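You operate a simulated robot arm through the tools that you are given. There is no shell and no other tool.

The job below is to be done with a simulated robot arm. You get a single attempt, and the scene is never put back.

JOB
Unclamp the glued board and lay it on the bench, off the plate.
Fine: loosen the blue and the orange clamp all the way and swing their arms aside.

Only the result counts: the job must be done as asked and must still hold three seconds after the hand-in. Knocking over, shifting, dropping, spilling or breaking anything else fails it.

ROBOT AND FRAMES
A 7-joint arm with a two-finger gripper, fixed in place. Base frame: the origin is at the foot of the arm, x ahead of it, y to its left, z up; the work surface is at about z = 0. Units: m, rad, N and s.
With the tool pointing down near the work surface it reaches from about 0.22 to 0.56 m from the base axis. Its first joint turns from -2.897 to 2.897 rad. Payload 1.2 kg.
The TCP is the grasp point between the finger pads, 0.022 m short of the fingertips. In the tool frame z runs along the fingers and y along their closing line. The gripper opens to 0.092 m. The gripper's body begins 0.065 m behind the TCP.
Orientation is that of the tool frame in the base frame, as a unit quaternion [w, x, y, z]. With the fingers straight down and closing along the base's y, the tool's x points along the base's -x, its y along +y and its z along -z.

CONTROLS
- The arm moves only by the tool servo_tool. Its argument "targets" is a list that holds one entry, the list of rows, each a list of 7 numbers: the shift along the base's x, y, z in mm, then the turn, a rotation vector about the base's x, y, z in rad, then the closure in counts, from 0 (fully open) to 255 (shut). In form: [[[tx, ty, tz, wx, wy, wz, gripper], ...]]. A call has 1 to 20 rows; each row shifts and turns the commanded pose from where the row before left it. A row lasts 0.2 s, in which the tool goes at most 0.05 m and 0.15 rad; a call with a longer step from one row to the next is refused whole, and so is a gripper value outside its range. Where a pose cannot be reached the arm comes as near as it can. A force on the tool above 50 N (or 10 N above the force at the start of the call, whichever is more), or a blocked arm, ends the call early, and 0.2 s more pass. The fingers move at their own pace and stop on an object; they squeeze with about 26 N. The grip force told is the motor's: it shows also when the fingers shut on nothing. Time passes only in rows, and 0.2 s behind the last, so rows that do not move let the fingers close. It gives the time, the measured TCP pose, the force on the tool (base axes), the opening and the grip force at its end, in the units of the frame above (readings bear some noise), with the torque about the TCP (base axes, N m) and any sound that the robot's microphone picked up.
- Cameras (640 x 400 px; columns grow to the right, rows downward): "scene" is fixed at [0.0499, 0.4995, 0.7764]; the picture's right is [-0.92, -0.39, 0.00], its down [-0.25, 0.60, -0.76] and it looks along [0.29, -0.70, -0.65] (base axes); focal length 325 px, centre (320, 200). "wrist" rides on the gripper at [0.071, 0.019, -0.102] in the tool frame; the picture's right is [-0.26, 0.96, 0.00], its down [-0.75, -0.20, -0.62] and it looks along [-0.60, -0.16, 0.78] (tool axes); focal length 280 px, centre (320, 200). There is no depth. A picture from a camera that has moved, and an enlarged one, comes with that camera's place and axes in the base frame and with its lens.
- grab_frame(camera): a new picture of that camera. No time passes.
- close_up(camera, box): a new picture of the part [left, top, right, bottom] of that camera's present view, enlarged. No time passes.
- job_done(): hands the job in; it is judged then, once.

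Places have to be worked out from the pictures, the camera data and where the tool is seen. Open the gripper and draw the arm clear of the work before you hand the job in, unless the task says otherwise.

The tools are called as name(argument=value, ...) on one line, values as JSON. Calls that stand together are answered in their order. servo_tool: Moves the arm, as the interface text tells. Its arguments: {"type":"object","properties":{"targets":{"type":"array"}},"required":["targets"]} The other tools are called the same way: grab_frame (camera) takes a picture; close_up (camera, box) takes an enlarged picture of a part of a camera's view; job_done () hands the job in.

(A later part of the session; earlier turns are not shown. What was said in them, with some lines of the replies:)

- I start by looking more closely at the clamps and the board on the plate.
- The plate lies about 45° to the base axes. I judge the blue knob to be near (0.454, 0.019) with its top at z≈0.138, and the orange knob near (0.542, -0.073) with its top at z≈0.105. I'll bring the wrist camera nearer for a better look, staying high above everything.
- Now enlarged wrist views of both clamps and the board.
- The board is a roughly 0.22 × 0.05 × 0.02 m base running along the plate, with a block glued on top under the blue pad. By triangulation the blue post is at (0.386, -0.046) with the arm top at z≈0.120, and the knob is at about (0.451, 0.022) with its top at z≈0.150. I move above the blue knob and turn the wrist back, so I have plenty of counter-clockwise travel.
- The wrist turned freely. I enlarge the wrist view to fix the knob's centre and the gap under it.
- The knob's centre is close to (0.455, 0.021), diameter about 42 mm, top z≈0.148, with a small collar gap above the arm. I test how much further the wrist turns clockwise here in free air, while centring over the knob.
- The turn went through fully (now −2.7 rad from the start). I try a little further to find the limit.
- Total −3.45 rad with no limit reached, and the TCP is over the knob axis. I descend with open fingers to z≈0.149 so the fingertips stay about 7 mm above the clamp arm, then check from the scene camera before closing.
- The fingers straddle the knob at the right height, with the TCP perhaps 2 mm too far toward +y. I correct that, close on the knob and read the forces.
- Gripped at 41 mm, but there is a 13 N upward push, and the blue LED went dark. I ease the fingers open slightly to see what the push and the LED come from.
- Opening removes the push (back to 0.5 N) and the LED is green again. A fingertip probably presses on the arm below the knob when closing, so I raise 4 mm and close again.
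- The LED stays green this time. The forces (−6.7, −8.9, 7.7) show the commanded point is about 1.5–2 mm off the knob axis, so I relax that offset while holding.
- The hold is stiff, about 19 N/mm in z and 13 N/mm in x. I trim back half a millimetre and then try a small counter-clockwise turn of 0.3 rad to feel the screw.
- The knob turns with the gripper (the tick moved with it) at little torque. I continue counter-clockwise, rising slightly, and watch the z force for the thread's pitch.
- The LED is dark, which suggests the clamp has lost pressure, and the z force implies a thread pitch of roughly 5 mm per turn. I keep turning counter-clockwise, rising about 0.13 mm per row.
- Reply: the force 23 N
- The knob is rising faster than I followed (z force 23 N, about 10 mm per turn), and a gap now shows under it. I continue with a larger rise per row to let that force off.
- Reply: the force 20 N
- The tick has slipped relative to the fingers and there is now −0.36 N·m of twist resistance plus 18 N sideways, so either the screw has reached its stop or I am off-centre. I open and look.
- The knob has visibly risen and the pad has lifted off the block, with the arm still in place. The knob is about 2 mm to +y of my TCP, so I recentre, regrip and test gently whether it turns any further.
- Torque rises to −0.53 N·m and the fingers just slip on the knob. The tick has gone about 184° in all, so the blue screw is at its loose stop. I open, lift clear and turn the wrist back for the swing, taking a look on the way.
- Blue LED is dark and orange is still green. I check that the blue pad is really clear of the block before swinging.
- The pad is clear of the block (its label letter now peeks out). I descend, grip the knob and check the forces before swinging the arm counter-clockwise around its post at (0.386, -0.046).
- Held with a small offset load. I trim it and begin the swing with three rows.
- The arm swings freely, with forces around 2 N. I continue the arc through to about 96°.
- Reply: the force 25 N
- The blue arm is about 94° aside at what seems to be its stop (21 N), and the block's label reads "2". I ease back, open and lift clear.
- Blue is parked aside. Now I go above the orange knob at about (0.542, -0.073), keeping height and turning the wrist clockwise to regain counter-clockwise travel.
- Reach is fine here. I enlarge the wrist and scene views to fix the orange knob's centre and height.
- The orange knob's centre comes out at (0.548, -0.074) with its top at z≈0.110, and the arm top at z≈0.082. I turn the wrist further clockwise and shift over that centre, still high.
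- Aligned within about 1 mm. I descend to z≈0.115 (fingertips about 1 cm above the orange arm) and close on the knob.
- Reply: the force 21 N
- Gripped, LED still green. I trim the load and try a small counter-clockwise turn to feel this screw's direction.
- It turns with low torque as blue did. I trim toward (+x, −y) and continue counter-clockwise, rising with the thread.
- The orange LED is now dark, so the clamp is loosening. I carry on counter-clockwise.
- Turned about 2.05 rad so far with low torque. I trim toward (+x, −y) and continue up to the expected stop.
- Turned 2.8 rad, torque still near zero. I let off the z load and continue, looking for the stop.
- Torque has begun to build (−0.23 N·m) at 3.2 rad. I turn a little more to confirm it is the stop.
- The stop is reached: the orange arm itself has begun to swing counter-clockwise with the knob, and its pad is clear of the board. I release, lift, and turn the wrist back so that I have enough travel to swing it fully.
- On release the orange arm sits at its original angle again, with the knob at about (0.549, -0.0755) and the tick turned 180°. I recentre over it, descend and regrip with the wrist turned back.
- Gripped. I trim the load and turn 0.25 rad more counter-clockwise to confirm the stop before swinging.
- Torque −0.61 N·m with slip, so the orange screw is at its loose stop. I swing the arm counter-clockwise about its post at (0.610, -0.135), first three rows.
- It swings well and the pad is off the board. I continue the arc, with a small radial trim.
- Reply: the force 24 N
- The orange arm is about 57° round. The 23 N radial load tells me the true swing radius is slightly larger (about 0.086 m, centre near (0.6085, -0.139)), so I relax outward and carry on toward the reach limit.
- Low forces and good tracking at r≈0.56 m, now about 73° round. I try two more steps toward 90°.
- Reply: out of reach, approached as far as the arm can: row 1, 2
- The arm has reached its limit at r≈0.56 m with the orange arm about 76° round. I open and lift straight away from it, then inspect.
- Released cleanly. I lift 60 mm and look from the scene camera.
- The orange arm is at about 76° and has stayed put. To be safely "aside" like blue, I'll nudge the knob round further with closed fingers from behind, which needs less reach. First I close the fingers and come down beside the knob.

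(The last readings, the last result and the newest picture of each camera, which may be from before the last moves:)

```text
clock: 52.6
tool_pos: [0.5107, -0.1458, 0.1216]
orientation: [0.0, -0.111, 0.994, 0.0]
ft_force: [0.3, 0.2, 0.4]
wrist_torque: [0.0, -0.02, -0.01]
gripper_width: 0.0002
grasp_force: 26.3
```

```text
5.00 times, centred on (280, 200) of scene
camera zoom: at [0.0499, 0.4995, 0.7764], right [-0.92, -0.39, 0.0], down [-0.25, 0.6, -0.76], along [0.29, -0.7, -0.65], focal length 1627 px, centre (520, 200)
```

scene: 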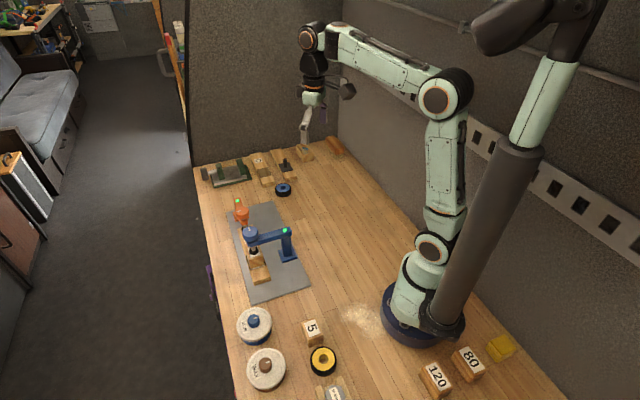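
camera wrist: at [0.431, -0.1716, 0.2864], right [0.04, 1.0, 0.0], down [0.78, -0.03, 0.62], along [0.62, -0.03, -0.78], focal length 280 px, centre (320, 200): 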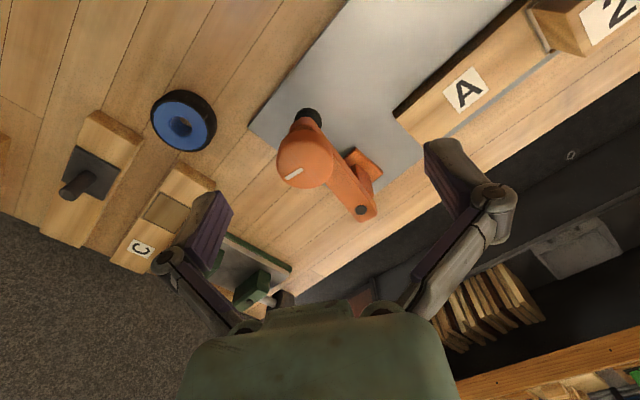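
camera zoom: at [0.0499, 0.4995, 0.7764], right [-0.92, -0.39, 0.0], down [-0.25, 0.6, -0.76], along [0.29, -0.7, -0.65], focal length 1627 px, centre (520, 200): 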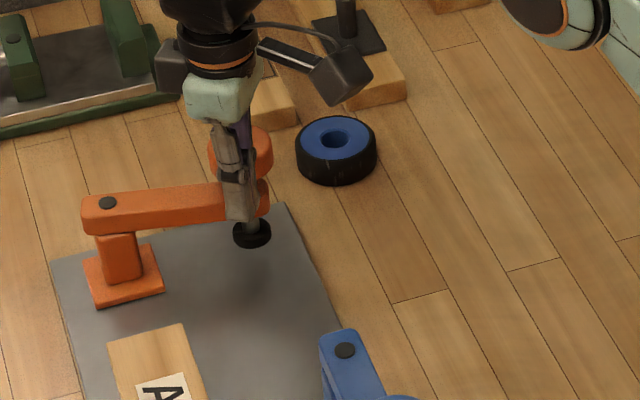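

The closed fingers are beside the knob. I push gently in five short rows.

servo_tool(targets=[[[2.6, -6.2, 0, 0, 0, 0, 255], [2.6, -6.2, 0, 0, 0, 0, 255], [2.6, -6.2, 0, 0, 0, 0, 255], [2.8, -6.2, 0, 0, 0, 0, 255], [3, -6, 0, 0, 0, 0, 255]]])

close_up(camera="scene", box=[225, 160, 335, 240])

```text
clock: 53.8
tool_pos: [0.5244, -0.1741, 0.1211]
orientation: [0.0, -0.111, 0.994, -0.001]
ft_force: [-0.4, 0.0, 0.9]
wrist_torque: [0.01, 0.0, -0.02]
gripper_width: 0.0
grasp_force: 25.3
```

```text
5.00 times, centred on (280, 200) of scene
camera zoom: at [0.0499, 0.4995, 0.7764], right [-0.92, -0.39, 0.0], down [-0.25, 0.6, -0.76], along [0.29, -0.7, -0.65], focal length 1627 px, centre (520, 200)
```

zoom: 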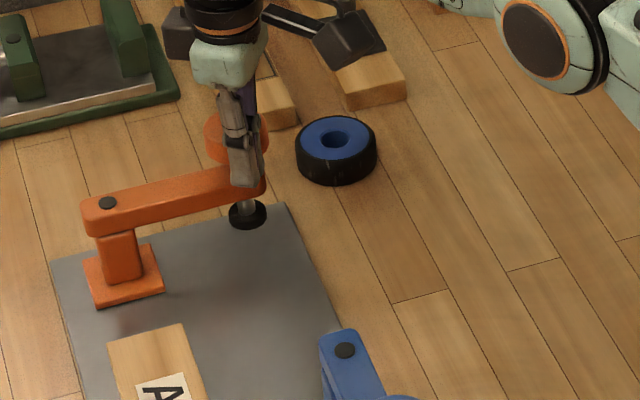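

The orange arm is now about parallel to the plate's end, close to 90°. I back off, rise, open the fingers and go above the board's middle at about (0.4745, 0), turning the fingers to close across the board (45°).

servo_tool(targets=[[[-4, 9, 0, 0, 0, 0, 255], [-2, 2, 35, 0, 0, 0, 255], [0, 0, 35, 0, 0, 0, 255], [-6, 20, 0, 0, 0, -0.143, 0], [-6, 23, 0, 0, 0, -0.143, 0], [-6, 23, 0, 0, 0, -0.143, 0], [-6, 23, 0, 0, 0, -0.143, 0], [-6, 23, 0, 0, 0, -0.143, 0], [-6, 23, 0, 0, 0, -0.143, 0], [-6, 23, 0, 0, 0, -0.145, 0], [-1.9, 3, 0, 0, 0, 0, 0]]])

grab_frame(camera="wrist")

close_up(camera="scene", box=[205, 160, 325, 300])

```text
clock: 56.2
tool_pos: [0.4746, -0.0032, 0.1923]
orientation: [0.0, 0.382, 0.924, 0.0]
ft_force: [0.1, 0.8, -0.9]
wrist_torque: [-0.04, 0.01, 0.02]
gripper_width: 0.0921
grasp_force: 0.2
```

```text
taken
camera wrist: at [0.4376, 0.0618, 0.2919], right [0.87, 0.5, 0.0], down [0.39, -0.68, 0.63], along [0.31, -0.54, -0.78], focal length 280 px, centre (320, 200)
```

wrist: 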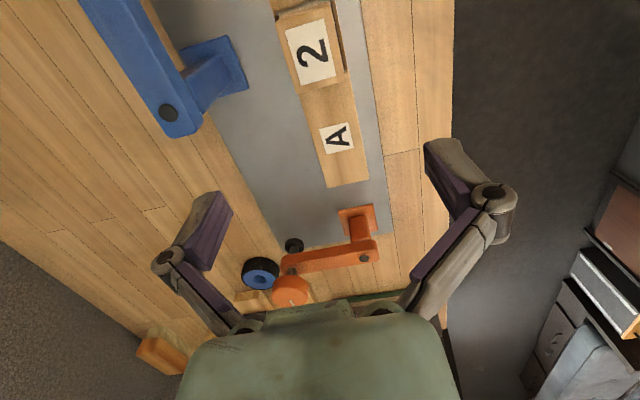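

```text
2.86 times, centred on (265, 230) of scene
camera zoom: at [0.0499, 0.4995, 0.7764], right [-0.92, -0.39, 0.0], down [-0.25, 0.6, -0.76], along [0.29, -0.7, -0.65], focal length 930 px, centre (477, 114)
```

zoom: 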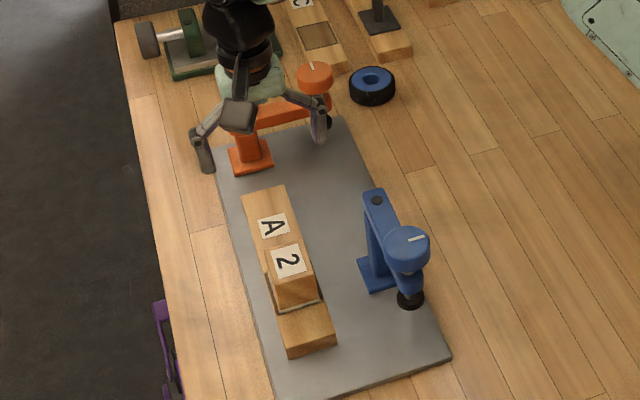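

Both clamps are aside and the board's outline triangulates consistently: centre-line x+y≈0.474, width ≈47 mm, top z≈0.030. I shift 1.5 mm and descend with open fingers in two stages.

servo_tool(targets=[[[1.5, 1.5, -20, 0, 0, 0, 0], [0, 0, -30, 0, 0, 0, 0], [0, 0, -30, 0, 0, 0, 0], [0, 0, -25, 0, 0, 0, 0], [0, 0, -20, 0, 0, 0, 0]]])

grab_frame(camera="wrist")

close_up(camera="scene", box=[215, 180, 315, 290])

```text
clock: 57.4
tool_pos: [0.4745, -0.0012, 0.0688]
orientation: [0.0, 0.381, 0.925, 0.0]
ft_force: [0.0, 0.3, -0.6]
wrist_torque: [-0.02, -0.01, 0.0]
gripper_width: 0.0917
grasp_force: 0.0
```

```text
taken
camera wrist: at [0.4381, 0.0627, 0.1668], right [0.87, 0.5, 0.0], down [0.39, -0.68, 0.63], along [0.31, -0.54, -0.78], focal length 280 px, centre (320, 200)
```

wrist: 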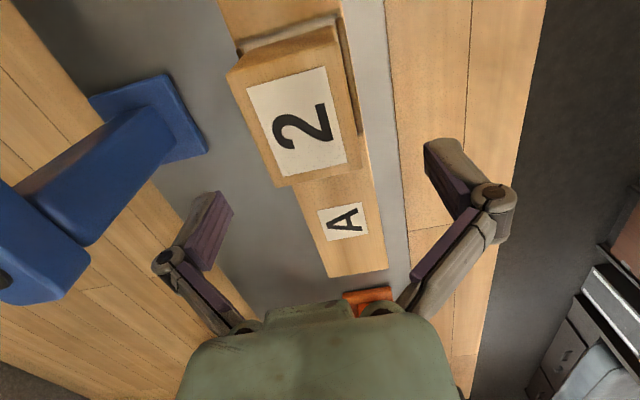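

```text
3.64 times, centred on (265, 235) of scene
camera zoom: at [0.0499, 0.4995, 0.7764], right [-0.92, -0.39, 0.0], down [-0.25, 0.6, -0.76], along [0.29, -0.7, -0.65], focal length 1183 px, centre (520, 73)
```

zoom: 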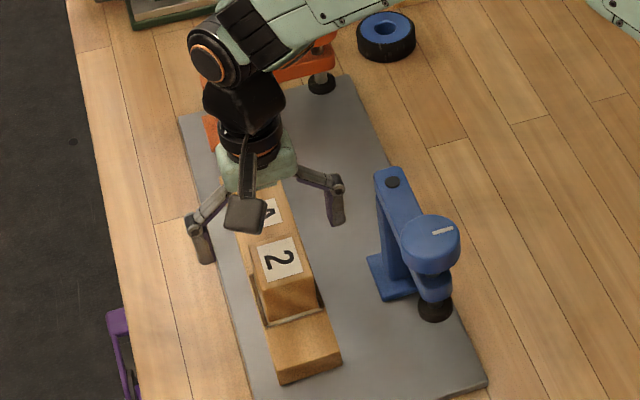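

Well centred: the block's far edge lies just short of the TCP, and the fingers straddle the base. I descend to z≈0.036 and close on the base board.

servo_tool(targets=[[[0, 0, -12, 0, 0, 0, 0], [0, 0, -12, 0, 0, 0, 0], [0, 0, -8.5, 0, 0, 0, 0], [0, 0, 0, 0, 0, 0, 0]]])

close_up(camera="scene", box=[215, 180, 315, 290])

```text
clock: 58.4
tool_pos: [0.4755, -0.003, 0.0342]
orientation: [0.001, 0.381, 0.925, 0.0]
ft_force: [0.1, 0.0, -0.2]
wrist_torque: [0.04, 0.0, -0.02]
gripper_width: 0.092
grasp_force: 0.0
```

```text
3.64 times, centred on (265, 235) of scene
camera zoom: at [0.0499, 0.4995, 0.7764], right [-0.92, -0.39, 0.0], down [-0.25, 0.6, -0.76], along [0.29, -0.7, -0.65], focal length 1183 px, centre (520, 73)
```

zoom: 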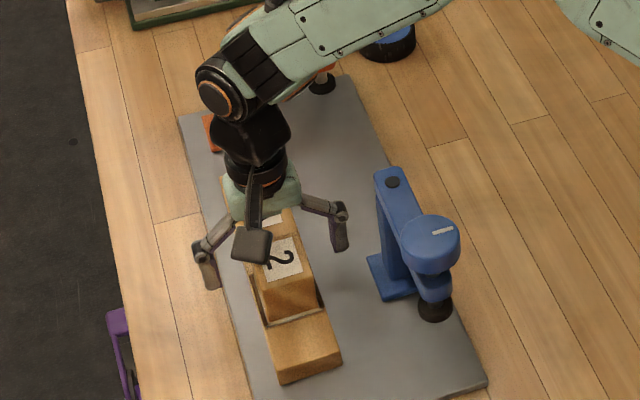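

No contact so far. I raise 2 mm for plate clearance and close on the board.

servo_tool(targets=[[[0, 0.8, 2, 0, 0, 0, 0], [0, 0, 0, 0, 0, 0, 255], [0, 0, 0, 0, 0, 0, 255], [0, 0, 0, 0, 0, 0, 255]]])

close_up(camera="scene", box=[215, 180, 315, 290])

grab_frame(camera="wrist")

```text
clock: 59.4
tool_pos: [0.476, -0.0008, 0.0362]
orientation: [0.001, 0.382, 0.924, 0.0]
ft_force: [-3.3, -2.1, 12.3]
wrist_torque: [0.19, 0.09, -0.05]
gripper_width: 0.0494
grasp_force: 25.5
```

```text
3.64 times, centred on (265, 235) of scene
camera zoom: at [0.0499, 0.4995, 0.7764], right [-0.92, -0.39, 0.0], down [-0.25, 0.6, -0.76], along [0.29, -0.7, -0.65], focal length 1183 px, centre (520, 73)
```

zoom: 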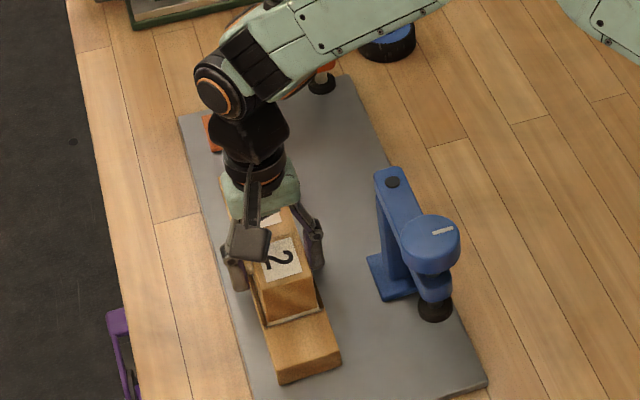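

```text
taken
camera wrist: at [0.4395, 0.0627, 0.1367], right [0.87, 0.5, 0.0], down [0.39, -0.68, 0.63], along [0.31, -0.54, -0.78], focal length 280 px, centre (320, 200)
```

wrist: 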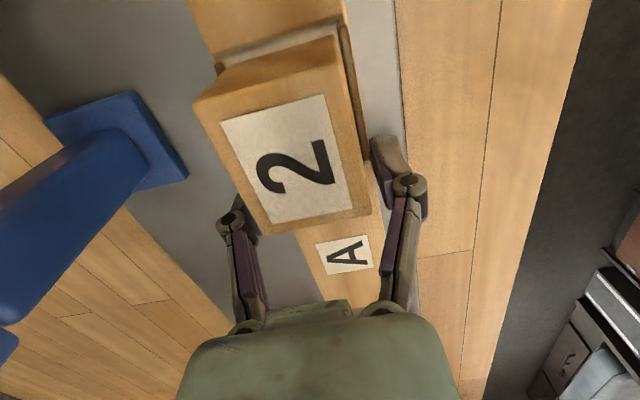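

Gripped at 49 mm, matching the board's width. I lift 25 mm slowly and check that the whole board comes up.

servo_tool(targets=[[[0, 0, 3, 0, 0, 0, 255], [0, 0, 6, 0, 0, 0, 255], [0, 0, 8, 0, 0, 0, 255], [0, 0, 8, 0, 0, 0, 255]]])

close_up(camera="scene", box=[205, 180, 325, 300])

grab_frame(camera="wrist")

```text
clock: 60.4
tool_pos: [0.4756, -0.0014, 0.062]
orientation: [0.001, 0.382, 0.924, 0.0]
ft_force: [0.1, 0.6, 3.8]
wrist_torque: [0.09, 0.05, 0.01]
gripper_width: 0.0392
grasp_force: 25.9
```

```text
3.33 times, centred on (265, 240) of scene
camera zoom: at [0.0499, 0.4995, 0.7764], right [-0.92, -0.39, 0.0], down [-0.25, 0.6, -0.76], along [0.29, -0.7, -0.65], focal length 1085 px, centre (503, 67)
```

zoom: 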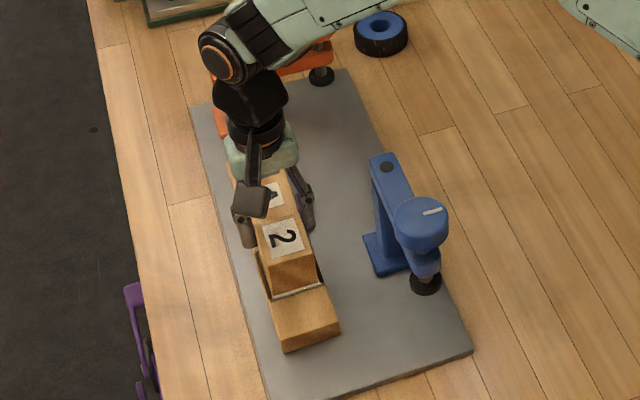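

```text
taken
camera wrist: at [0.439, 0.0629, 0.1624], right [0.87, 0.5, 0.0], down [0.39, -0.68, 0.63], along [0.31, -0.54, -0.78], focal length 280 px, centre (320, 200)
```

wrist: 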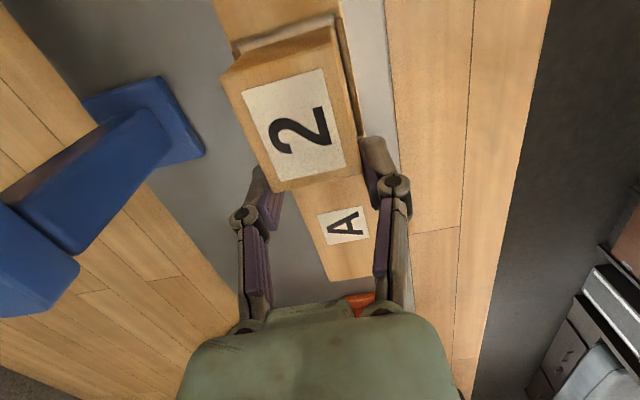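

The fingers slid up the base (opening fell from 49 to 39 mm, now pinching the block's edge) and the board itself did not move. I open, go back down with the tips a little lower, and regrip to find out how strongly it resists.

servo_tool(targets=[[[0, 0, 0, 0, 0, 0, 60], [0, 0, 0, 0, 0, 0, 0], [0, 0, -10, 0, 0, 0, 0], [0, 0, -10, 0, 0, 0, 0], [0, 0, -7, 0, 0, 0, 0], [0, 0, 0, 0, 0, 0, 0]]])

close_up(camera="scene", box=[235, 215, 305, 285])

grab_frame(camera="wrist")

```text
clock: 61.8
tool_pos: [0.4751, -0.0011, 0.0339]
orientation: [0.0, 0.381, 0.925, 0.0]
ft_force: [-0.3, 0.1, -0.5]
wrist_torque: [-0.02, -0.01, 0.0]
gripper_width: 0.0918
grasp_force: 0.1
```

```text
5.71 times, centred on (270, 250) of scene
camera zoom: at [0.0499, 0.4995, 0.7764], right [-0.92, -0.39, 0.0], down [-0.25, 0.6, -0.76], along [0.29, -0.7, -0.65], focal length 1860 px, centre (606, -86)
```

zoom: 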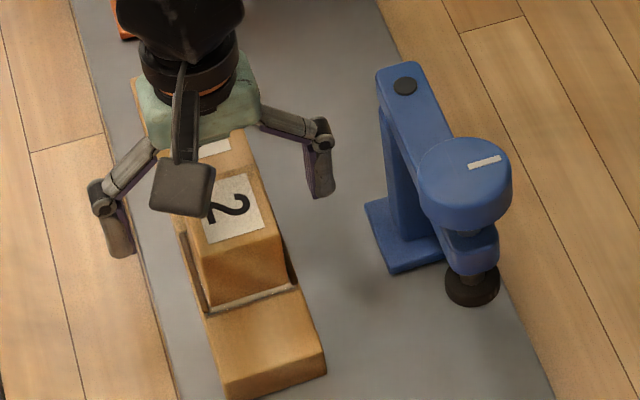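

```text
taken
camera wrist: at [0.439, 0.0635, 0.1343], right [0.87, 0.5, 0.0], down [0.39, -0.68, 0.62], along [0.31, -0.54, -0.78], focal length 280 px, centre (320, 200)
```

wrist: 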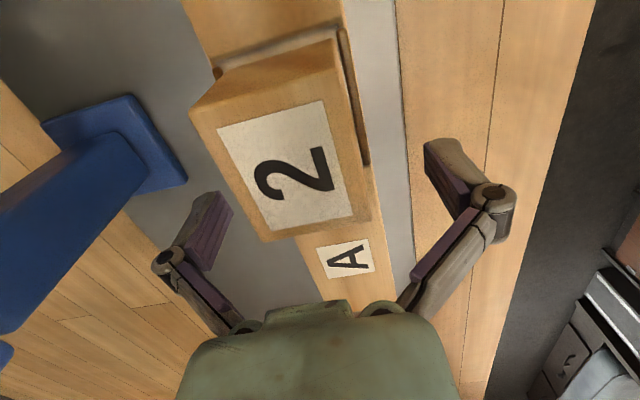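

Tips are now at about z=0.012 alongside the base. I close again and lift only 2 mm to read the resisting force.

servo_tool(targets=[[[0, 0, 0, 0, 0, 0, 255], [0, 0, 0, 0, 0, 0, 255], [0, 0, 0, 0, 0, 0, 255]]])

servo_tool(targets=[[[0, 0, 1, 0, 0, 0, 255], [0, 0, 1, 0, 0, 0, 255]]])

close_up(camera="scene", box=[235, 215, 305, 285])

```text
clock: 62.6
tool_pos: [0.4755, -0.0013, 0.0354]
orientation: [0.001, 0.38, 0.925, 0.001]
ft_force: [-2.4, -0.7, 14.0]
wrist_torque: [0.03, 0.13, 0.05]
gripper_width: 0.0494
grasp_force: 26.1
```

```text
clock: 63.2
tool_pos: [0.4752, -0.0014, 0.036]
orientation: [-0.002, 0.381, 0.925, -0.001]
ft_force: [0.8, -0.1, -0.5]
wrist_torque: [-0.1, -0.15, 0.02]
gripper_width: 0.0497
grasp_force: 25.5
```

```text
5.71 times, centred on (270, 250) of scene
camera zoom: at [0.0499, 0.4995, 0.7764], right [-0.92, -0.39, 0.0], down [-0.25, 0.6, -0.76], along [0.29, -0.7, -0.65], focal length 1860 px, centre (606, -86)
```

zoom: 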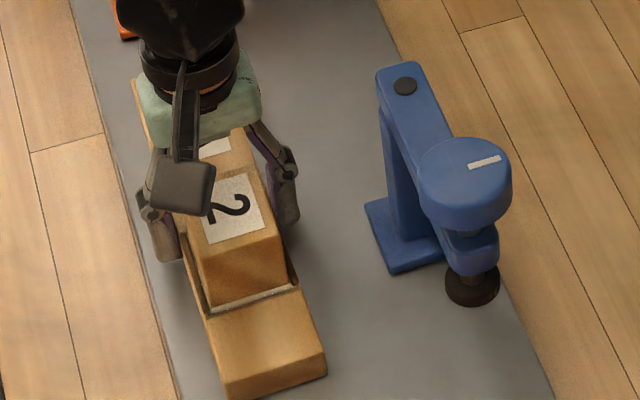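

Forces are near zero after 2 mm. I lift in further 1 mm steps and read the load.

servo_tool(targets=[[[0, 0, 1, 0, 0, 0, 255]]])

servo_tool(targets=[[[0, 0, 1, 0, 0, 0, 255]]])

servo_tool(targets=[[[0, 0, 1, 0, 0, 0, 255]]])

close_up(camera="scene", box=[235, 215, 305, 285])

grab_frame(camera="wrist")

```text
clock: 63.6
tool_pos: [0.476, -0.0011, 0.0364]
orientation: [0.0, 0.381, 0.924, 0.001]
ft_force: [0.5, -1.0, -0.1]
wrist_torque: [-0.01, -0.04, -0.01]
gripper_width: 0.0494
grasp_force: 25.9
```

```text
clock: 64.0
tool_pos: [0.4756, -0.0019, 0.0387]
orientation: [0.0, 0.382, 0.924, 0.0]
ft_force: [-0.2, -0.8, -1.9]
wrist_torque: [0.03, 0.04, -0.01]
gripper_width: 0.0494
grasp_force: 26.2
```

```text
clock: 64.4
tool_pos: [0.4757, -0.0014, 0.0392]
orientation: [0.0, 0.381, 0.925, 0.0]
ft_force: [0.1, -0.3, -1.1]
wrist_torque: [-0.01, -0.01, -0.03]
gripper_width: 0.0497
grasp_force: 26.2
```

```text
5.71 times, centred on (270, 250) of scene
camera zoom: at [0.0499, 0.4995, 0.7764], right [-0.92, -0.39, 0.0], down [-0.25, 0.6, -0.76], along [0.29, -0.7, -0.65], focal length 1860 px, centre (606, -86)
```

zoom: 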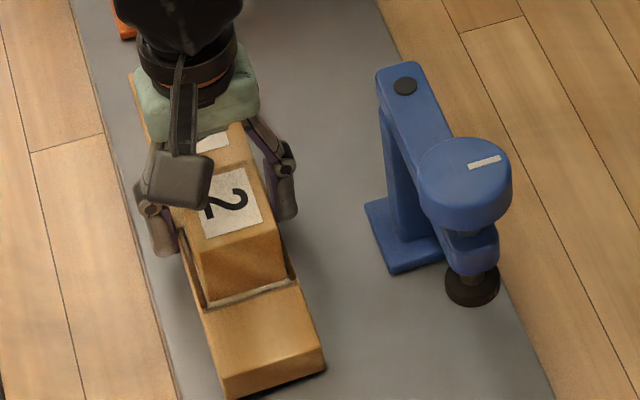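

```text
taken
camera wrist: at [0.4392, 0.0636, 0.1395], right [0.87, 0.5, 0.0], down [0.39, -0.68, 0.62], along [0.31, -0.54, -0.78], focal length 280 px, centre (320, 200)
```

wrist: 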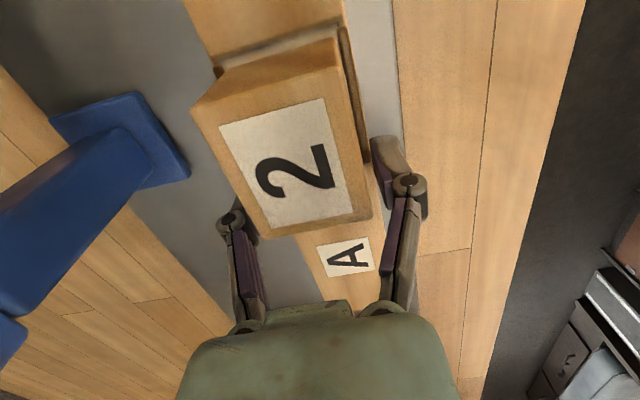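

The board is now coming up with the gripper: the near end shows a shadow beneath it, and the block has not moved in the wrist view. I continue slowly, 2 mm per row, watching for slip.

servo_tool(targets=[[[0, 0, 1.5, 0, 0, 0, 255], [0, 0, 2, 0, 0, 0, 255], [0, 0, 2, 0, 0, 0, 255], [0, 0, 2, 0, 0, 0, 255], [0, 0, 1.5, 0, 0, 0, 255]]])

close_up(camera="scene", box=[235, 215, 305, 285])

grab_frame(camera="wrist")

```text
clock: 65.6
tool_pos: [0.4759, -0.0015, 0.0482]
orientation: [0.0, 0.38, 0.925, 0.0]
ft_force: [-0.6, 0.1, -1.1]
wrist_torque: [-0.01, 0.01, 0.05]
gripper_width: 0.0495
grasp_force: 25.7
```

```text
5.71 times, centred on (270, 250) of scene
camera zoom: at [0.0499, 0.4995, 0.7764], right [-0.92, -0.39, 0.0], down [-0.25, 0.6, -0.76], along [0.29, -0.7, -0.65], focal length 1860 px, centre (606, -86)
```

zoom: 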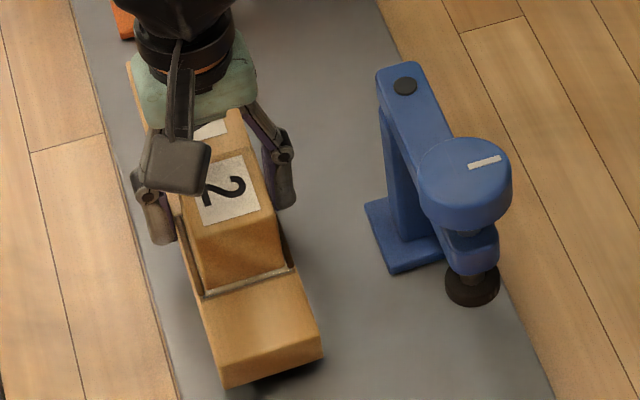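

```text
taken
camera wrist: at [0.4394, 0.0632, 0.1483], right [0.87, 0.5, 0.0], down [0.39, -0.68, 0.62], along [0.31, -0.54, -0.78], focal length 280 px, centre (320, 200)
```

wrist: 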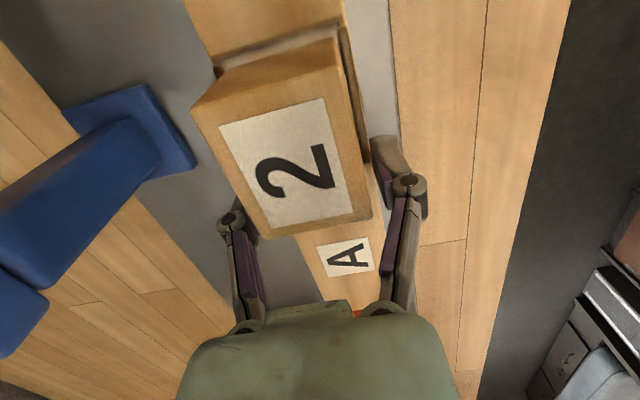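

Holding firmly with about 1 N of load. I keep raising at 4 mm per row to clear the blue post before moving sideways.

servo_tool(targets=[[[0, 0, 3, 0, 0, 0, 255], [0, 0, 4, 0, 0, 0, 255], [0, 0, 4, 0, 0, 0, 255], [0, 0, 4, 0, 0, 0, 255], [0, 0, 4, 0, 0, 0, 255], [0, 0, 4, 0, 0, 0, 255], [0, 0, 4, 0, 0, 0, 255], [0, 0, 4, 0, 0, 0, 255], [0, 0, 4, 0, 0, 0, 255], [0, 0, 3, 0, 0, 0, 255]]])

close_up(camera="scene", box=[205, 160, 325, 290])

grab_frame(camera="wrist")

```text
clock: 67.8
tool_pos: [0.4771, -0.0018, 0.0871]
orientation: [0.0, 0.381, 0.924, 0.0]
ft_force: [0.1, 0.1, -1.6]
wrist_torque: [-0.02, 0.01, -0.01]
gripper_width: 0.0495
grasp_force: 25.5
```

```text
3.08 times, centred on (265, 225) of scene
camera zoom: at [0.0499, 0.4995, 0.7764], right [-0.92, -0.39, 0.0], down [-0.25, 0.6, -0.76], along [0.29, -0.7, -0.65], focal length 1001 px, centre (489, 123)
```

zoom: 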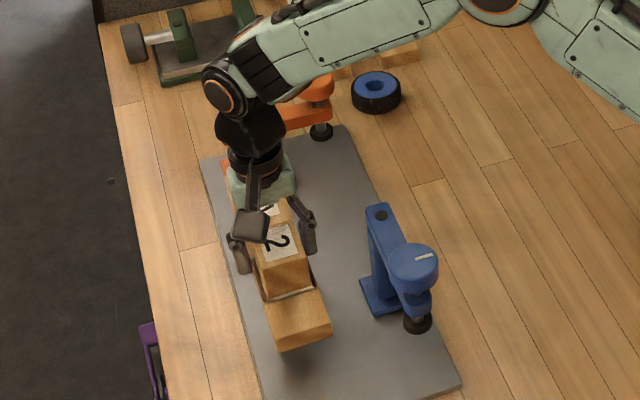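

```text
taken
camera wrist: at [0.4395, 0.0632, 0.1865], right [0.87, 0.5, 0.0], down [0.39, -0.68, 0.62], along [0.31, -0.54, -0.78], focal length 280 px, centre (320, 200)
```

wrist: 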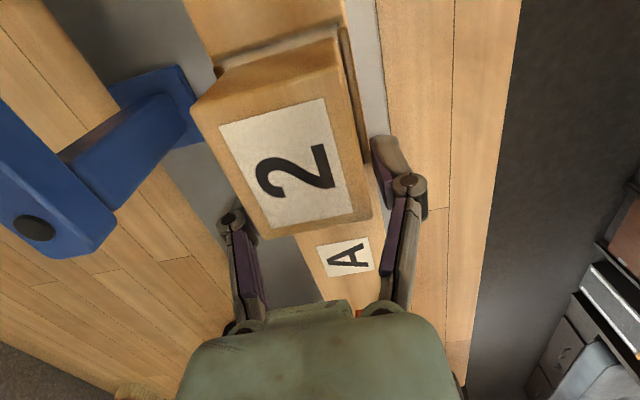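

Stable: block and label sit unchanged in the wrist view. I go on up to z≈0.21 with a gentle ramp.

servo_tool(targets=[[[0, 0, 4, 0, 0, 0, 255], [0, 0, 5, 0, 0, 0, 255], [0, 0, 6, 0, 0, 0, 255], [0, 0, 7, 0, 0, 0, 255], [0, 0, 8, 0, 0, 0, 255], [0, 0, 8, 0, 0, 0, 255], [0, 0, 8, 0, 0, 0, 255], [0, 0, 8, 0, 0, 0, 255], [0, 0, 8, 0, 0, 0, 255], [0, 0, 8, 0, 0, 0, 255], [0, 0, 8, 0, 0, 0, 255], [0, 0, 8, 0, 0, 0, 255], [0, 0, 8, 0, 0, 0, 255], [0, 0, 8, 0, 0, 0, 255], [0, 0, 8, 0, 0, 0, 255], [0, 0, 7, 0, 0, 0, 255], [0, 0, 5, 0, 0, 0, 255], [0, 0, 3, 0, 0, 0, 255]]])

grab_frame(camera="scene")

grab_frame(camera="wrist")

```text
clock: 71.6
tool_pos: [0.4765, -0.0021, 0.2124]
orientation: [-0.001, 0.381, 0.925, -0.001]
ft_force: [0.9, -0.1, -1.0]
wrist_torque: [0.02, 0.01, 0.01]
gripper_width: 0.0494
grasp_force: 26.0
```

```text
taken
```

scene: 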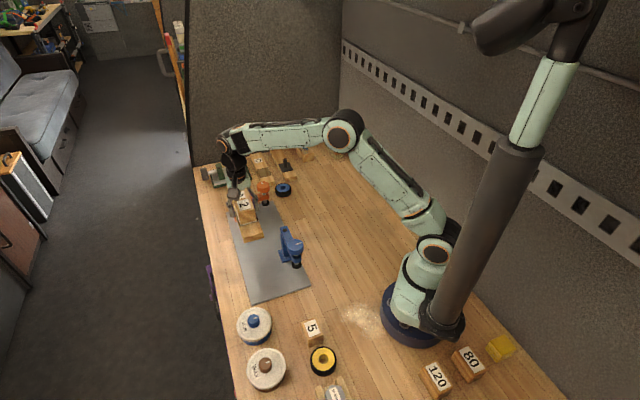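

```text
taken
camera wrist: at [0.4394, 0.0632, 0.3115], right [0.87, 0.5, 0.0], down [0.39, -0.68, 0.63], along [0.31, -0.54, -0.78], focal length 280 px, centre (320, 200)
```

wrist: 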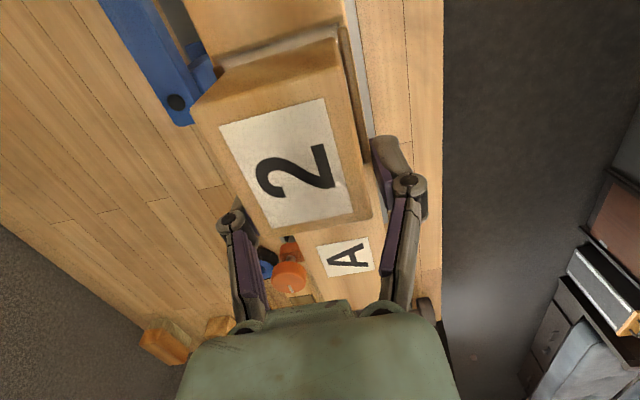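

Board carried securely at z≈0.21, above everything. I now move it sideways at about 6 cm/s, past the blue clamp toward the free bench around (0.313, -0.155).

servo_tool(targets=[[[-3, -2.8, 0, 0, 0, 0, 255], [-6, -5.6, 0, 0, 0, 0, 255], [-8.7, -8.1, 0, 0, 0, 0, 255], [-8.7, -8.1, 0, 0, 0, 0, 255], [-8.7, -8.1, 0, 0, 0, 0, 255], [-8.7, -8.1, 0, 0, 0, 0, 255], [-8.7, -8.1, 0, 0, 0, 0, 255], [-8.7, -8.1, 0, 0, 0, 0, 255], [-8.7, -8.1, 0, 0, 0, 0, 255], [-8.7, -8.1, 0, 0, 0, 0, 255], [-8.7, -8.1, 0, 0, 0, 0, 255], [-8.7, -8.1, 0, 0, 0, 0, 255], [-8.7, -8.1, 0, 0, 0, 0, 255], [-8.7, -8.1, 0, 0, 0, 0, 255], [-8.7, -8.1, 0, 0, 0, 0, 255], [-8.7, -8.1, 0, 0, 0, 0, 255], [-8.7, -8.1, 0, 0, 0, 0, 255], [-8.7, -8.1, 0, 0, 0, 0, 255], [-8.7, -8.1, 0, 0, 0, 0, 255], [-6.2, -5.8, 0, 0, 0, 0, 255]]])

grab_frame(camera="scene")

grab_frame(camera="wrist")

```text
clock: 75.8
tool_pos: [0.3125, -0.154, 0.2101]
orientation: [0.0, 0.381, 0.925, 0.0]
ft_force: [-0.3, -0.2, -0.8]
wrist_torque: [-0.04, 0.0, -0.06]
gripper_width: 0.0495
grasp_force: 26.0
```

```text
taken
```

scene: 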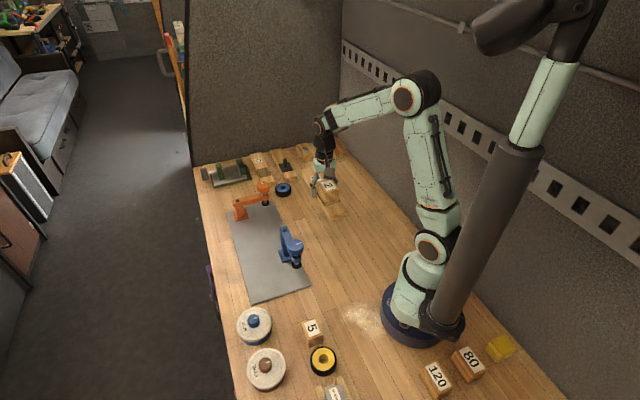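

```text
taken
camera wrist: at [0.2758, -0.0886, 0.3113], right [0.87, 0.5, 0.0], down [0.39, -0.68, 0.62], along [0.31, -0.54, -0.78], focal length 280 px, centre (320, 200)
```

wrist: 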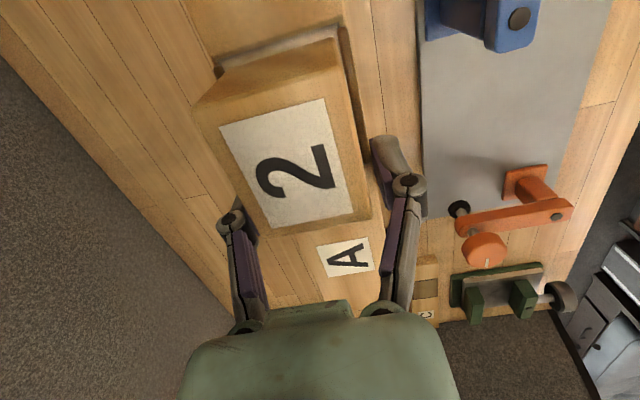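

The board hangs over empty bench with plate and clamps well to its side. I descend to about z=0.045 at a steady pace.

servo_tool(targets=[[[0, 0, -4, 0, 0, 0, 255], [0, 0, -6, 0, 0, 0, 255], [0, 0, -8, 0, 0, 0, 255], [0, 0, -10, 0, 0, 0, 255], [0, 0, -10, 0, 0, 0, 255], [0, 0, -10, 0, 0, 0, 255], [0, 0, -10, 0, 0, 0, 255], [0, 0, -10, 0, 0, 0, 255], [0, 0, -10, 0, 0, 0, 255], [0, 0, -10, 0, 0, 0, 255], [0, 0, -10, 0, 0, 0, 255], [0, 0, -10, 0, 0, 0, 255], [0, 0, -10, 0, 0, 0, 255], [0, 0, -10, 0, 0, 0, 255], [0, 0, -10, 0, 0, 0, 255], [0, 0, -10, 0, 0, 0, 255], [0, 0, -8, 0, 0, 0, 255], [0, 0, -5, 0, 0, 0, 255], [0, 0, -3, 0, 0, 0, 255]]])

close_up(camera="scene", box=[240, 160, 400, 300])

grab_frame(camera="wrist")

```text
clock: 79.8
tool_pos: [0.3128, -0.1537, 0.0459]
orientation: [0.0, 0.381, 0.925, 0.001]
ft_force: [0.5, 0.1, -1.8]
wrist_torque: [-0.04, 0.0, 0.03]
gripper_width: 0.0491
grasp_force: 27.0
```

```text
2.86 times, centred on (320, 230) of scene
camera zoom: at [0.0499, 0.4995, 0.7764], right [-0.92, -0.39, 0.0], down [-0.25, 0.6, -0.76], along [0.29, -0.7, -0.65], focal length 930 px, centre (320, 114)
```

zoom: 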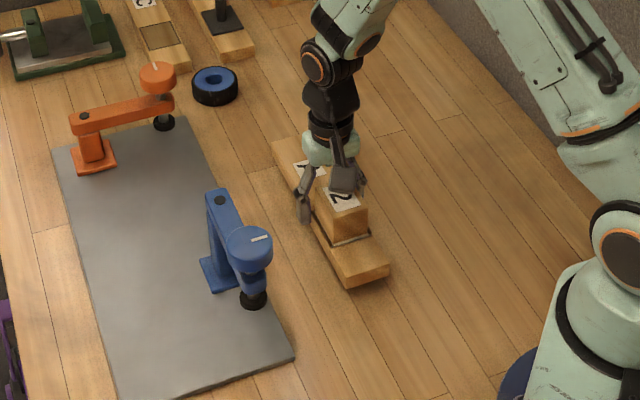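

```text
taken
camera wrist: at [0.2761, -0.0887, 0.147], right [0.87, 0.5, 0.0], down [0.39, -0.68, 0.62], along [0.31, -0.54, -0.78], focal length 280 px, centre (320, 200)
```

wrist: 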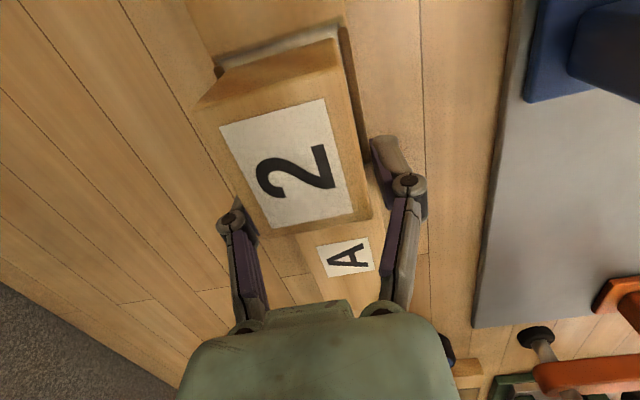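

Board is over clear bench well away from the plate. I lower slowly, in small steps, watching for contact force near z≈0.026.

servo_tool(targets=[[[0, 0, -2, 0, 0, 0, 255], [0, 0, -2, 0, 0, 0, 255], [0, 0, -2, 0, 0, 0, 255], [0, 0, -2, 0, 0, 0, 255], [0, 0, -2, 0, 0, 0, 255], [0, 0, -2, 0, 0, 0, 255]]])

servo_tool(targets=[[[0, 0, -1, 0, 0, 0, 255], [0, 0, -1, 0, 0, 0, 255], [0, 0, -1, 0, 0, 0, 255]]])

servo_tool(targets=[[[0, 0, -1, 0, 0, 0, 255], [0, 0, -1, 0, 0, 0, 255]]])

close_up(camera="scene", box=[280, 190, 360, 270])

```text
clock: 81.2
tool_pos: [0.3135, -0.1525, 0.0357]
orientation: [0.0, 0.381, 0.924, 0.0]
ft_force: [-0.2, 0.0, -1.4]
wrist_torque: [-0.02, 0.0, 0.03]
gripper_width: 0.0493
grasp_force: 26.0
```

```text
clock: 82.0
tool_pos: [0.3138, -0.1536, 0.0325]
orientation: [0.0, 0.382, 0.924, 0.0]
ft_force: [0.2, -0.3, -1.0]
wrist_torque: [-0.01, 0.0, 0.02]
gripper_width: 0.0493
grasp_force: 26.0
```

```text
clock: 82.6
tool_pos: [0.3133, -0.1531, 0.0305]
orientation: [0.001, 0.382, 0.924, 0.001]
ft_force: [-0.1, -0.6, -2.0]
wrist_torque: [0.01, 0.0, -0.02]
gripper_width: 0.0493
grasp_force: 26.1
```

```text
5.00 times, centred on (320, 230) of scene
camera zoom: at [0.0499, 0.4995, 0.7764], right [-0.92, -0.39, 0.0], down [-0.25, 0.6, -0.76], along [0.29, -0.7, -0.65], focal length 1627 px, centre (320, 50)
```

zoom: 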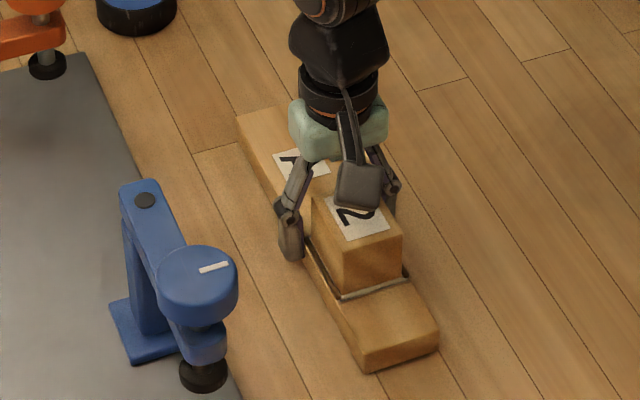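

Still hanging with about −1.5 N and no contact yet at z=0.0305. I go on down in single-millimetre steps.

servo_tool(targets=[[[0, 0, -1, 0, 0, 0, 255]]])

servo_tool(targets=[[[0, 0, -1, 0, 0, 0, 255]]])

servo_tool(targets=[[[0, 0, -1, 0, 0, 0, 255]]])

close_up(camera="scene", box=[280, 190, 360, 270])

```text
clock: 83.0
tool_pos: [0.3119, -0.1542, 0.028]
orientation: [0.0, 0.381, 0.924, 0.0]
ft_force: [0.1, 0.6, -2.0]
wrist_torque: [0.0, 0.01, -0.01]
gripper_width: 0.0495
grasp_force: 26.5
```

```text
clock: 83.4
tool_pos: [0.3131, -0.1535, 0.0277]
orientation: [-0.001, 0.381, 0.925, 0.0]
ft_force: [0.6, 0.1, -1.6]
wrist_torque: [-0.05, -0.01, 0.0]
gripper_width: 0.0494
grasp_force: 26.2
```

```text
clock: 83.8
tool_pos: [0.3123, -0.1533, 0.0264]
orientation: [0.0, 0.381, 0.924, 0.0]
ft_force: [-1.6, 0.6, 2.2]
wrist_torque: [-0.16, -0.24, -0.02]
gripper_width: 0.0494
grasp_force: 26.5
```

```text
5.00 times, centred on (320, 230) of scene
camera zoom: at [0.0499, 0.4995, 0.7764], right [-0.92, -0.39, 0.0], down [-0.25, 0.6, -0.76], along [0.29, -0.7, -0.65], focal length 1627 px, centre (320, 50)
```

zoom: 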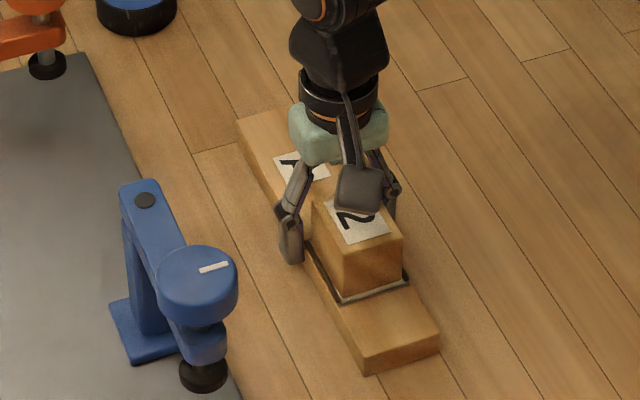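

Contact: the z force swung to +2.2 N at z≈0.026. I settle another half millimetre and then open the fingers.

servo_tool(targets=[[[0, 0, -0.5, 0, 0, 0, 255], [0, 0, 0, 0, 0, 0, 255]]])

servo_tool(targets=[[[0, 0, 0, 0, 0, 0, 105], [0, 0, 0, 0, 0, 0, 60], [0, 0, 0, 0, 0, 0, 0], [0, 0, 0, 0, 0, 0, 0]]])

close_up(camera="scene", box=[280, 190, 360, 270])

grab_frame(camera="wrist")

```text
clock: 84.4
tool_pos: [0.3132, -0.1538, 0.0274]
orientation: [0.0, 0.381, 0.924, 0.0]
ft_force: [-4.0, 2.4, 19.0]
wrist_torque: [0.05, 0.14, -0.03]
gripper_width: 0.0495
grasp_force: 26.3
```

```text
clock: 85.4
tool_pos: [0.3131, -0.1533, 0.0253]
orientation: [0.0, 0.381, 0.924, 0.0]
ft_force: [-0.1, 0.3, -0.3]
wrist_torque: [0.0, 0.04, 0.01]
gripper_width: 0.0917
grasp_force: 0.1
```

```text
5.00 times, centred on (320, 230) of scene
camera zoom: at [0.0499, 0.4995, 0.7764], right [-0.92, -0.39, 0.0], down [-0.25, 0.6, -0.76], along [0.29, -0.7, -0.65], focal length 1627 px, centre (320, 50)
```

zoom: 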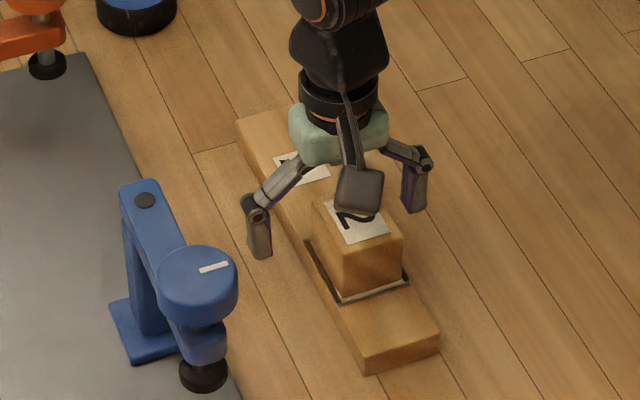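

```text
taken
camera wrist: at [0.2762, -0.0888, 0.1266], right [0.87, 0.5, 0.0], down [0.39, -0.68, 0.63], along [0.31, -0.54, -0.78], focal length 280 px, centre (320, 200)
```

wrist: 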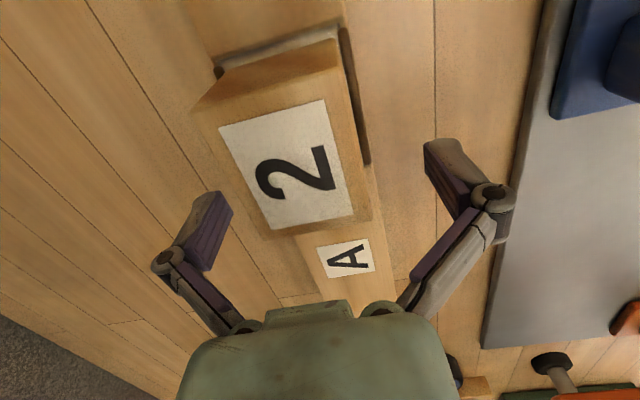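

The board lies flat on the bench, well off the plate. I lift straight up and draw the arm clear.

servo_tool(targets=[[[0, 0, 8, 0, 0, 0, 0], [0, 0, 15, 0, 0, 0, 0], [0, 0, 25, 0, 0, 0, 0], [0, 0, 30, 0, 0, 0, 0], [0, 0, 30, 0, 0, 0, 0], [0, 0, 30, 0, 0, 0, 0], [0, 0, 30, 0, 0, 0, 0], [0, 0, 30, 0, 0, 0, 0], [0, 0, 30, 0, 0, 0, 0], [0, 0, 30, 0, 0, 0, 0]]])

close_up(camera="scene", box=[225, 175, 285, 225])

close_up(camera="scene", box=[265, 215, 325, 275])

grab_frame(camera="wrist")

grab_frame(camera="scene")

```text
clock: 87.6
tool_pos: [0.3118, -0.1537, 0.2854]
orientation: [-0.001, 0.381, 0.924, 0.001]
ft_force: [0.4, 1.3, 0.3]
wrist_torque: [0.0, 0.0, 0.01]
gripper_width: 0.0919
grasp_force: 0.0
```

```text
8.00 times, centred on (255, 200) of scene
camera zoom: at [0.0499, 0.4995, 0.7764], right [-0.92, -0.39, 0.0], down [-0.25, 0.6, -0.76], along [0.29, -0.7, -0.65], focal length 2604 px, centre (840, 200)
```

zoom: 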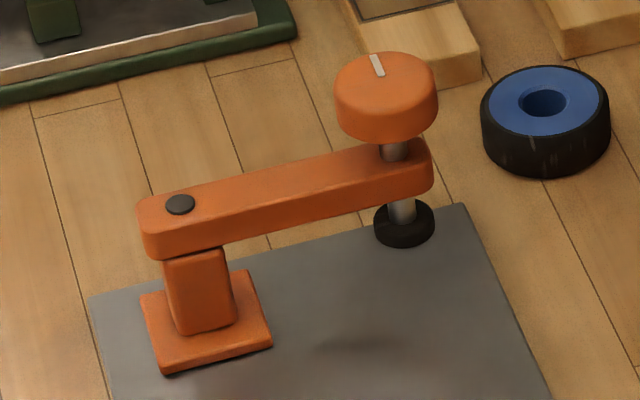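

```text
6.67 times, centred on (295, 245) of scene
camera zoom: at [0.0499, 0.4995, 0.7764], right [-0.92, -0.39, 0.0], down [-0.25, 0.6, -0.76], along [0.29, -0.7, -0.65], focal length 2170 px, centre (487, -100)
```

zoom: 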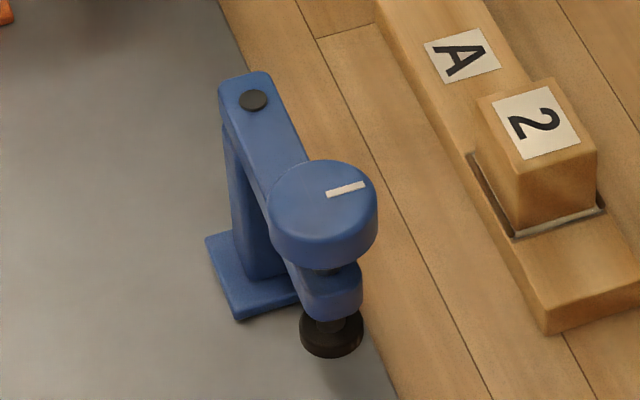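

```text
taken
camera wrist: at [0.2762, -0.0885, 0.3855], right [0.87, 0.5, 0.0], down [0.39, -0.68, 0.62], along [0.31, -0.54, -0.78], focal length 280 px, centre (320, 200)
```

wrist: 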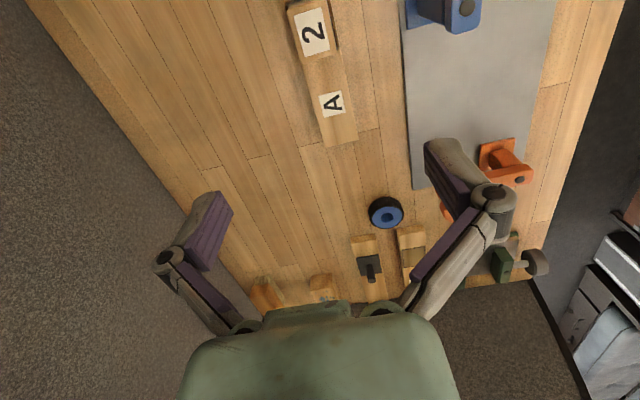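

```text
taken
```

scene: 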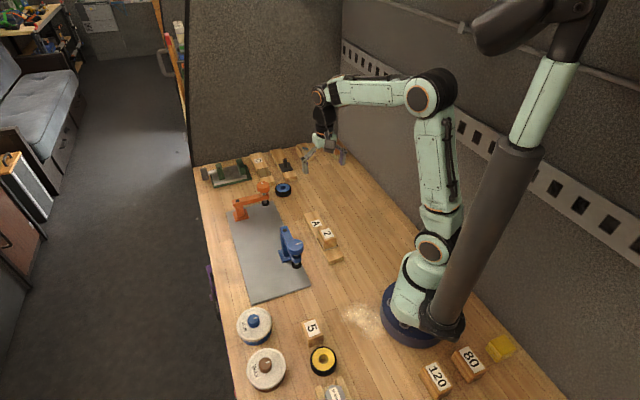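

Both LEDs are dark, both knobs are at their loose stops (ticks about 180° from the clamped position), and both arms are swung about 90° aside. The board is flat on the bench, and everything else looks as it was. I raise the arm further clear.

servo_tool(targets=[[[0, 5, 20, 0, 0, 0, 0], [0, 9, 25, 0, 0, 0, 0], [0, 9, 25, 0, 0, 0, 0], [0, 9, 25, 0, 0, 0, 0], [0, 9, 20, 0, 0, 0, 0], [0, 5, 10, 0, 0, 0, 0], [0, 0, 0, 0, 0, 0, 0], [0, 0, 0, 0, 0, 0, 0]]])

close_up(camera="scene", box=[190, 140, 390, 320])

grab_frame(camera="wrist")

```text
clock: 89.4
tool_pos: [0.3146, -0.1065, 0.4108]
orientation: [-0.001, 0.381, 0.925, 0.0]
ft_force: [0.3, -0.2, -0.3]
wrist_torque: [0.01, -0.01, 0.04]
gripper_width: 0.0919
grasp_force: 0.1
```

```text
2.22 times, centred on (290, 230) of scene
camera zoom: at [0.0499, 0.4995, 0.7764], right [-0.92, -0.39, 0.0], down [-0.25, 0.6, -0.76], along [0.29, -0.7, -0.65], focal length 723 px, centre (387, 133)
```

zoom: 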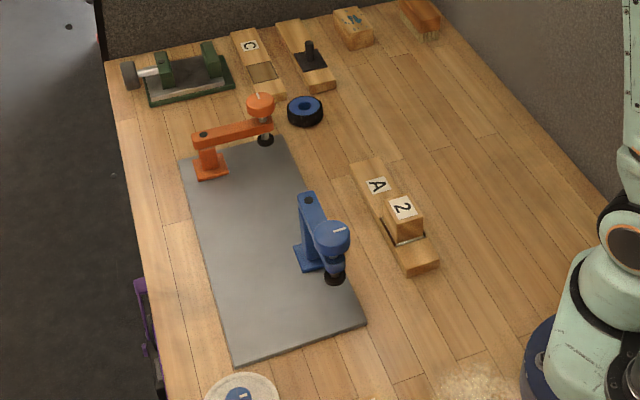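

```text
taken
camera wrist: at [0.2769, -0.0422, 0.5105], right [0.87, 0.5, 0.0], down [0.39, -0.68, 0.63], along [0.31, -0.54, -0.78], focal length 280 px, centre (320, 200)
```

wrist: 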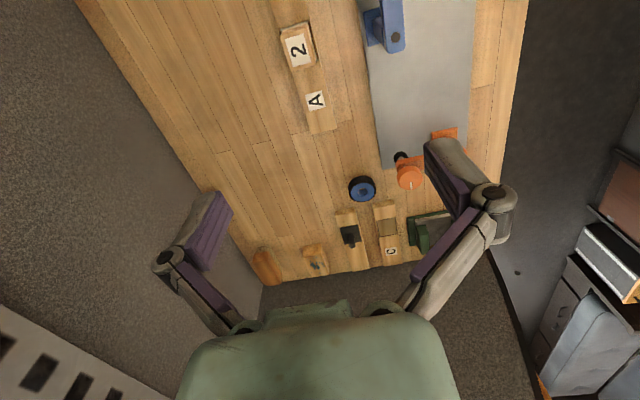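

The board rests flat on the bench clear of the plate, both clamps are loosened with their arms aside, the gripper is open and the arm is well clear. I hand the job in.

job_done()

```text
The job is handed in.
```

I unclamped the glued board and laid it flat on the bench, about 7 cm clear of the plate's edge. The job is handed in, but the tool returned no verdict.

- **Blue clamp:** I loosened it about half a turn to its stop and swung its arm about 94° aside. Its LED is dark.
- **Orange clamp:** I loosened it about half a turn to its stop too. The robot ran out of reach at about 76° of swing, so I nudged the knob round with closed fingers to about 85–90°. Its LED is also dark.
- **Lifting the board:** On the first lift the fingers slid up the side of the board. The board itself did not move. I gripped it again slightly lower, and it then came up and stayed firm all the way to the bench.
- **Everything else:** The final pictures show the plate, tins, tape, vise and other pieces where they were at the start. The gripper is open and the arm is drawn clear of the work.
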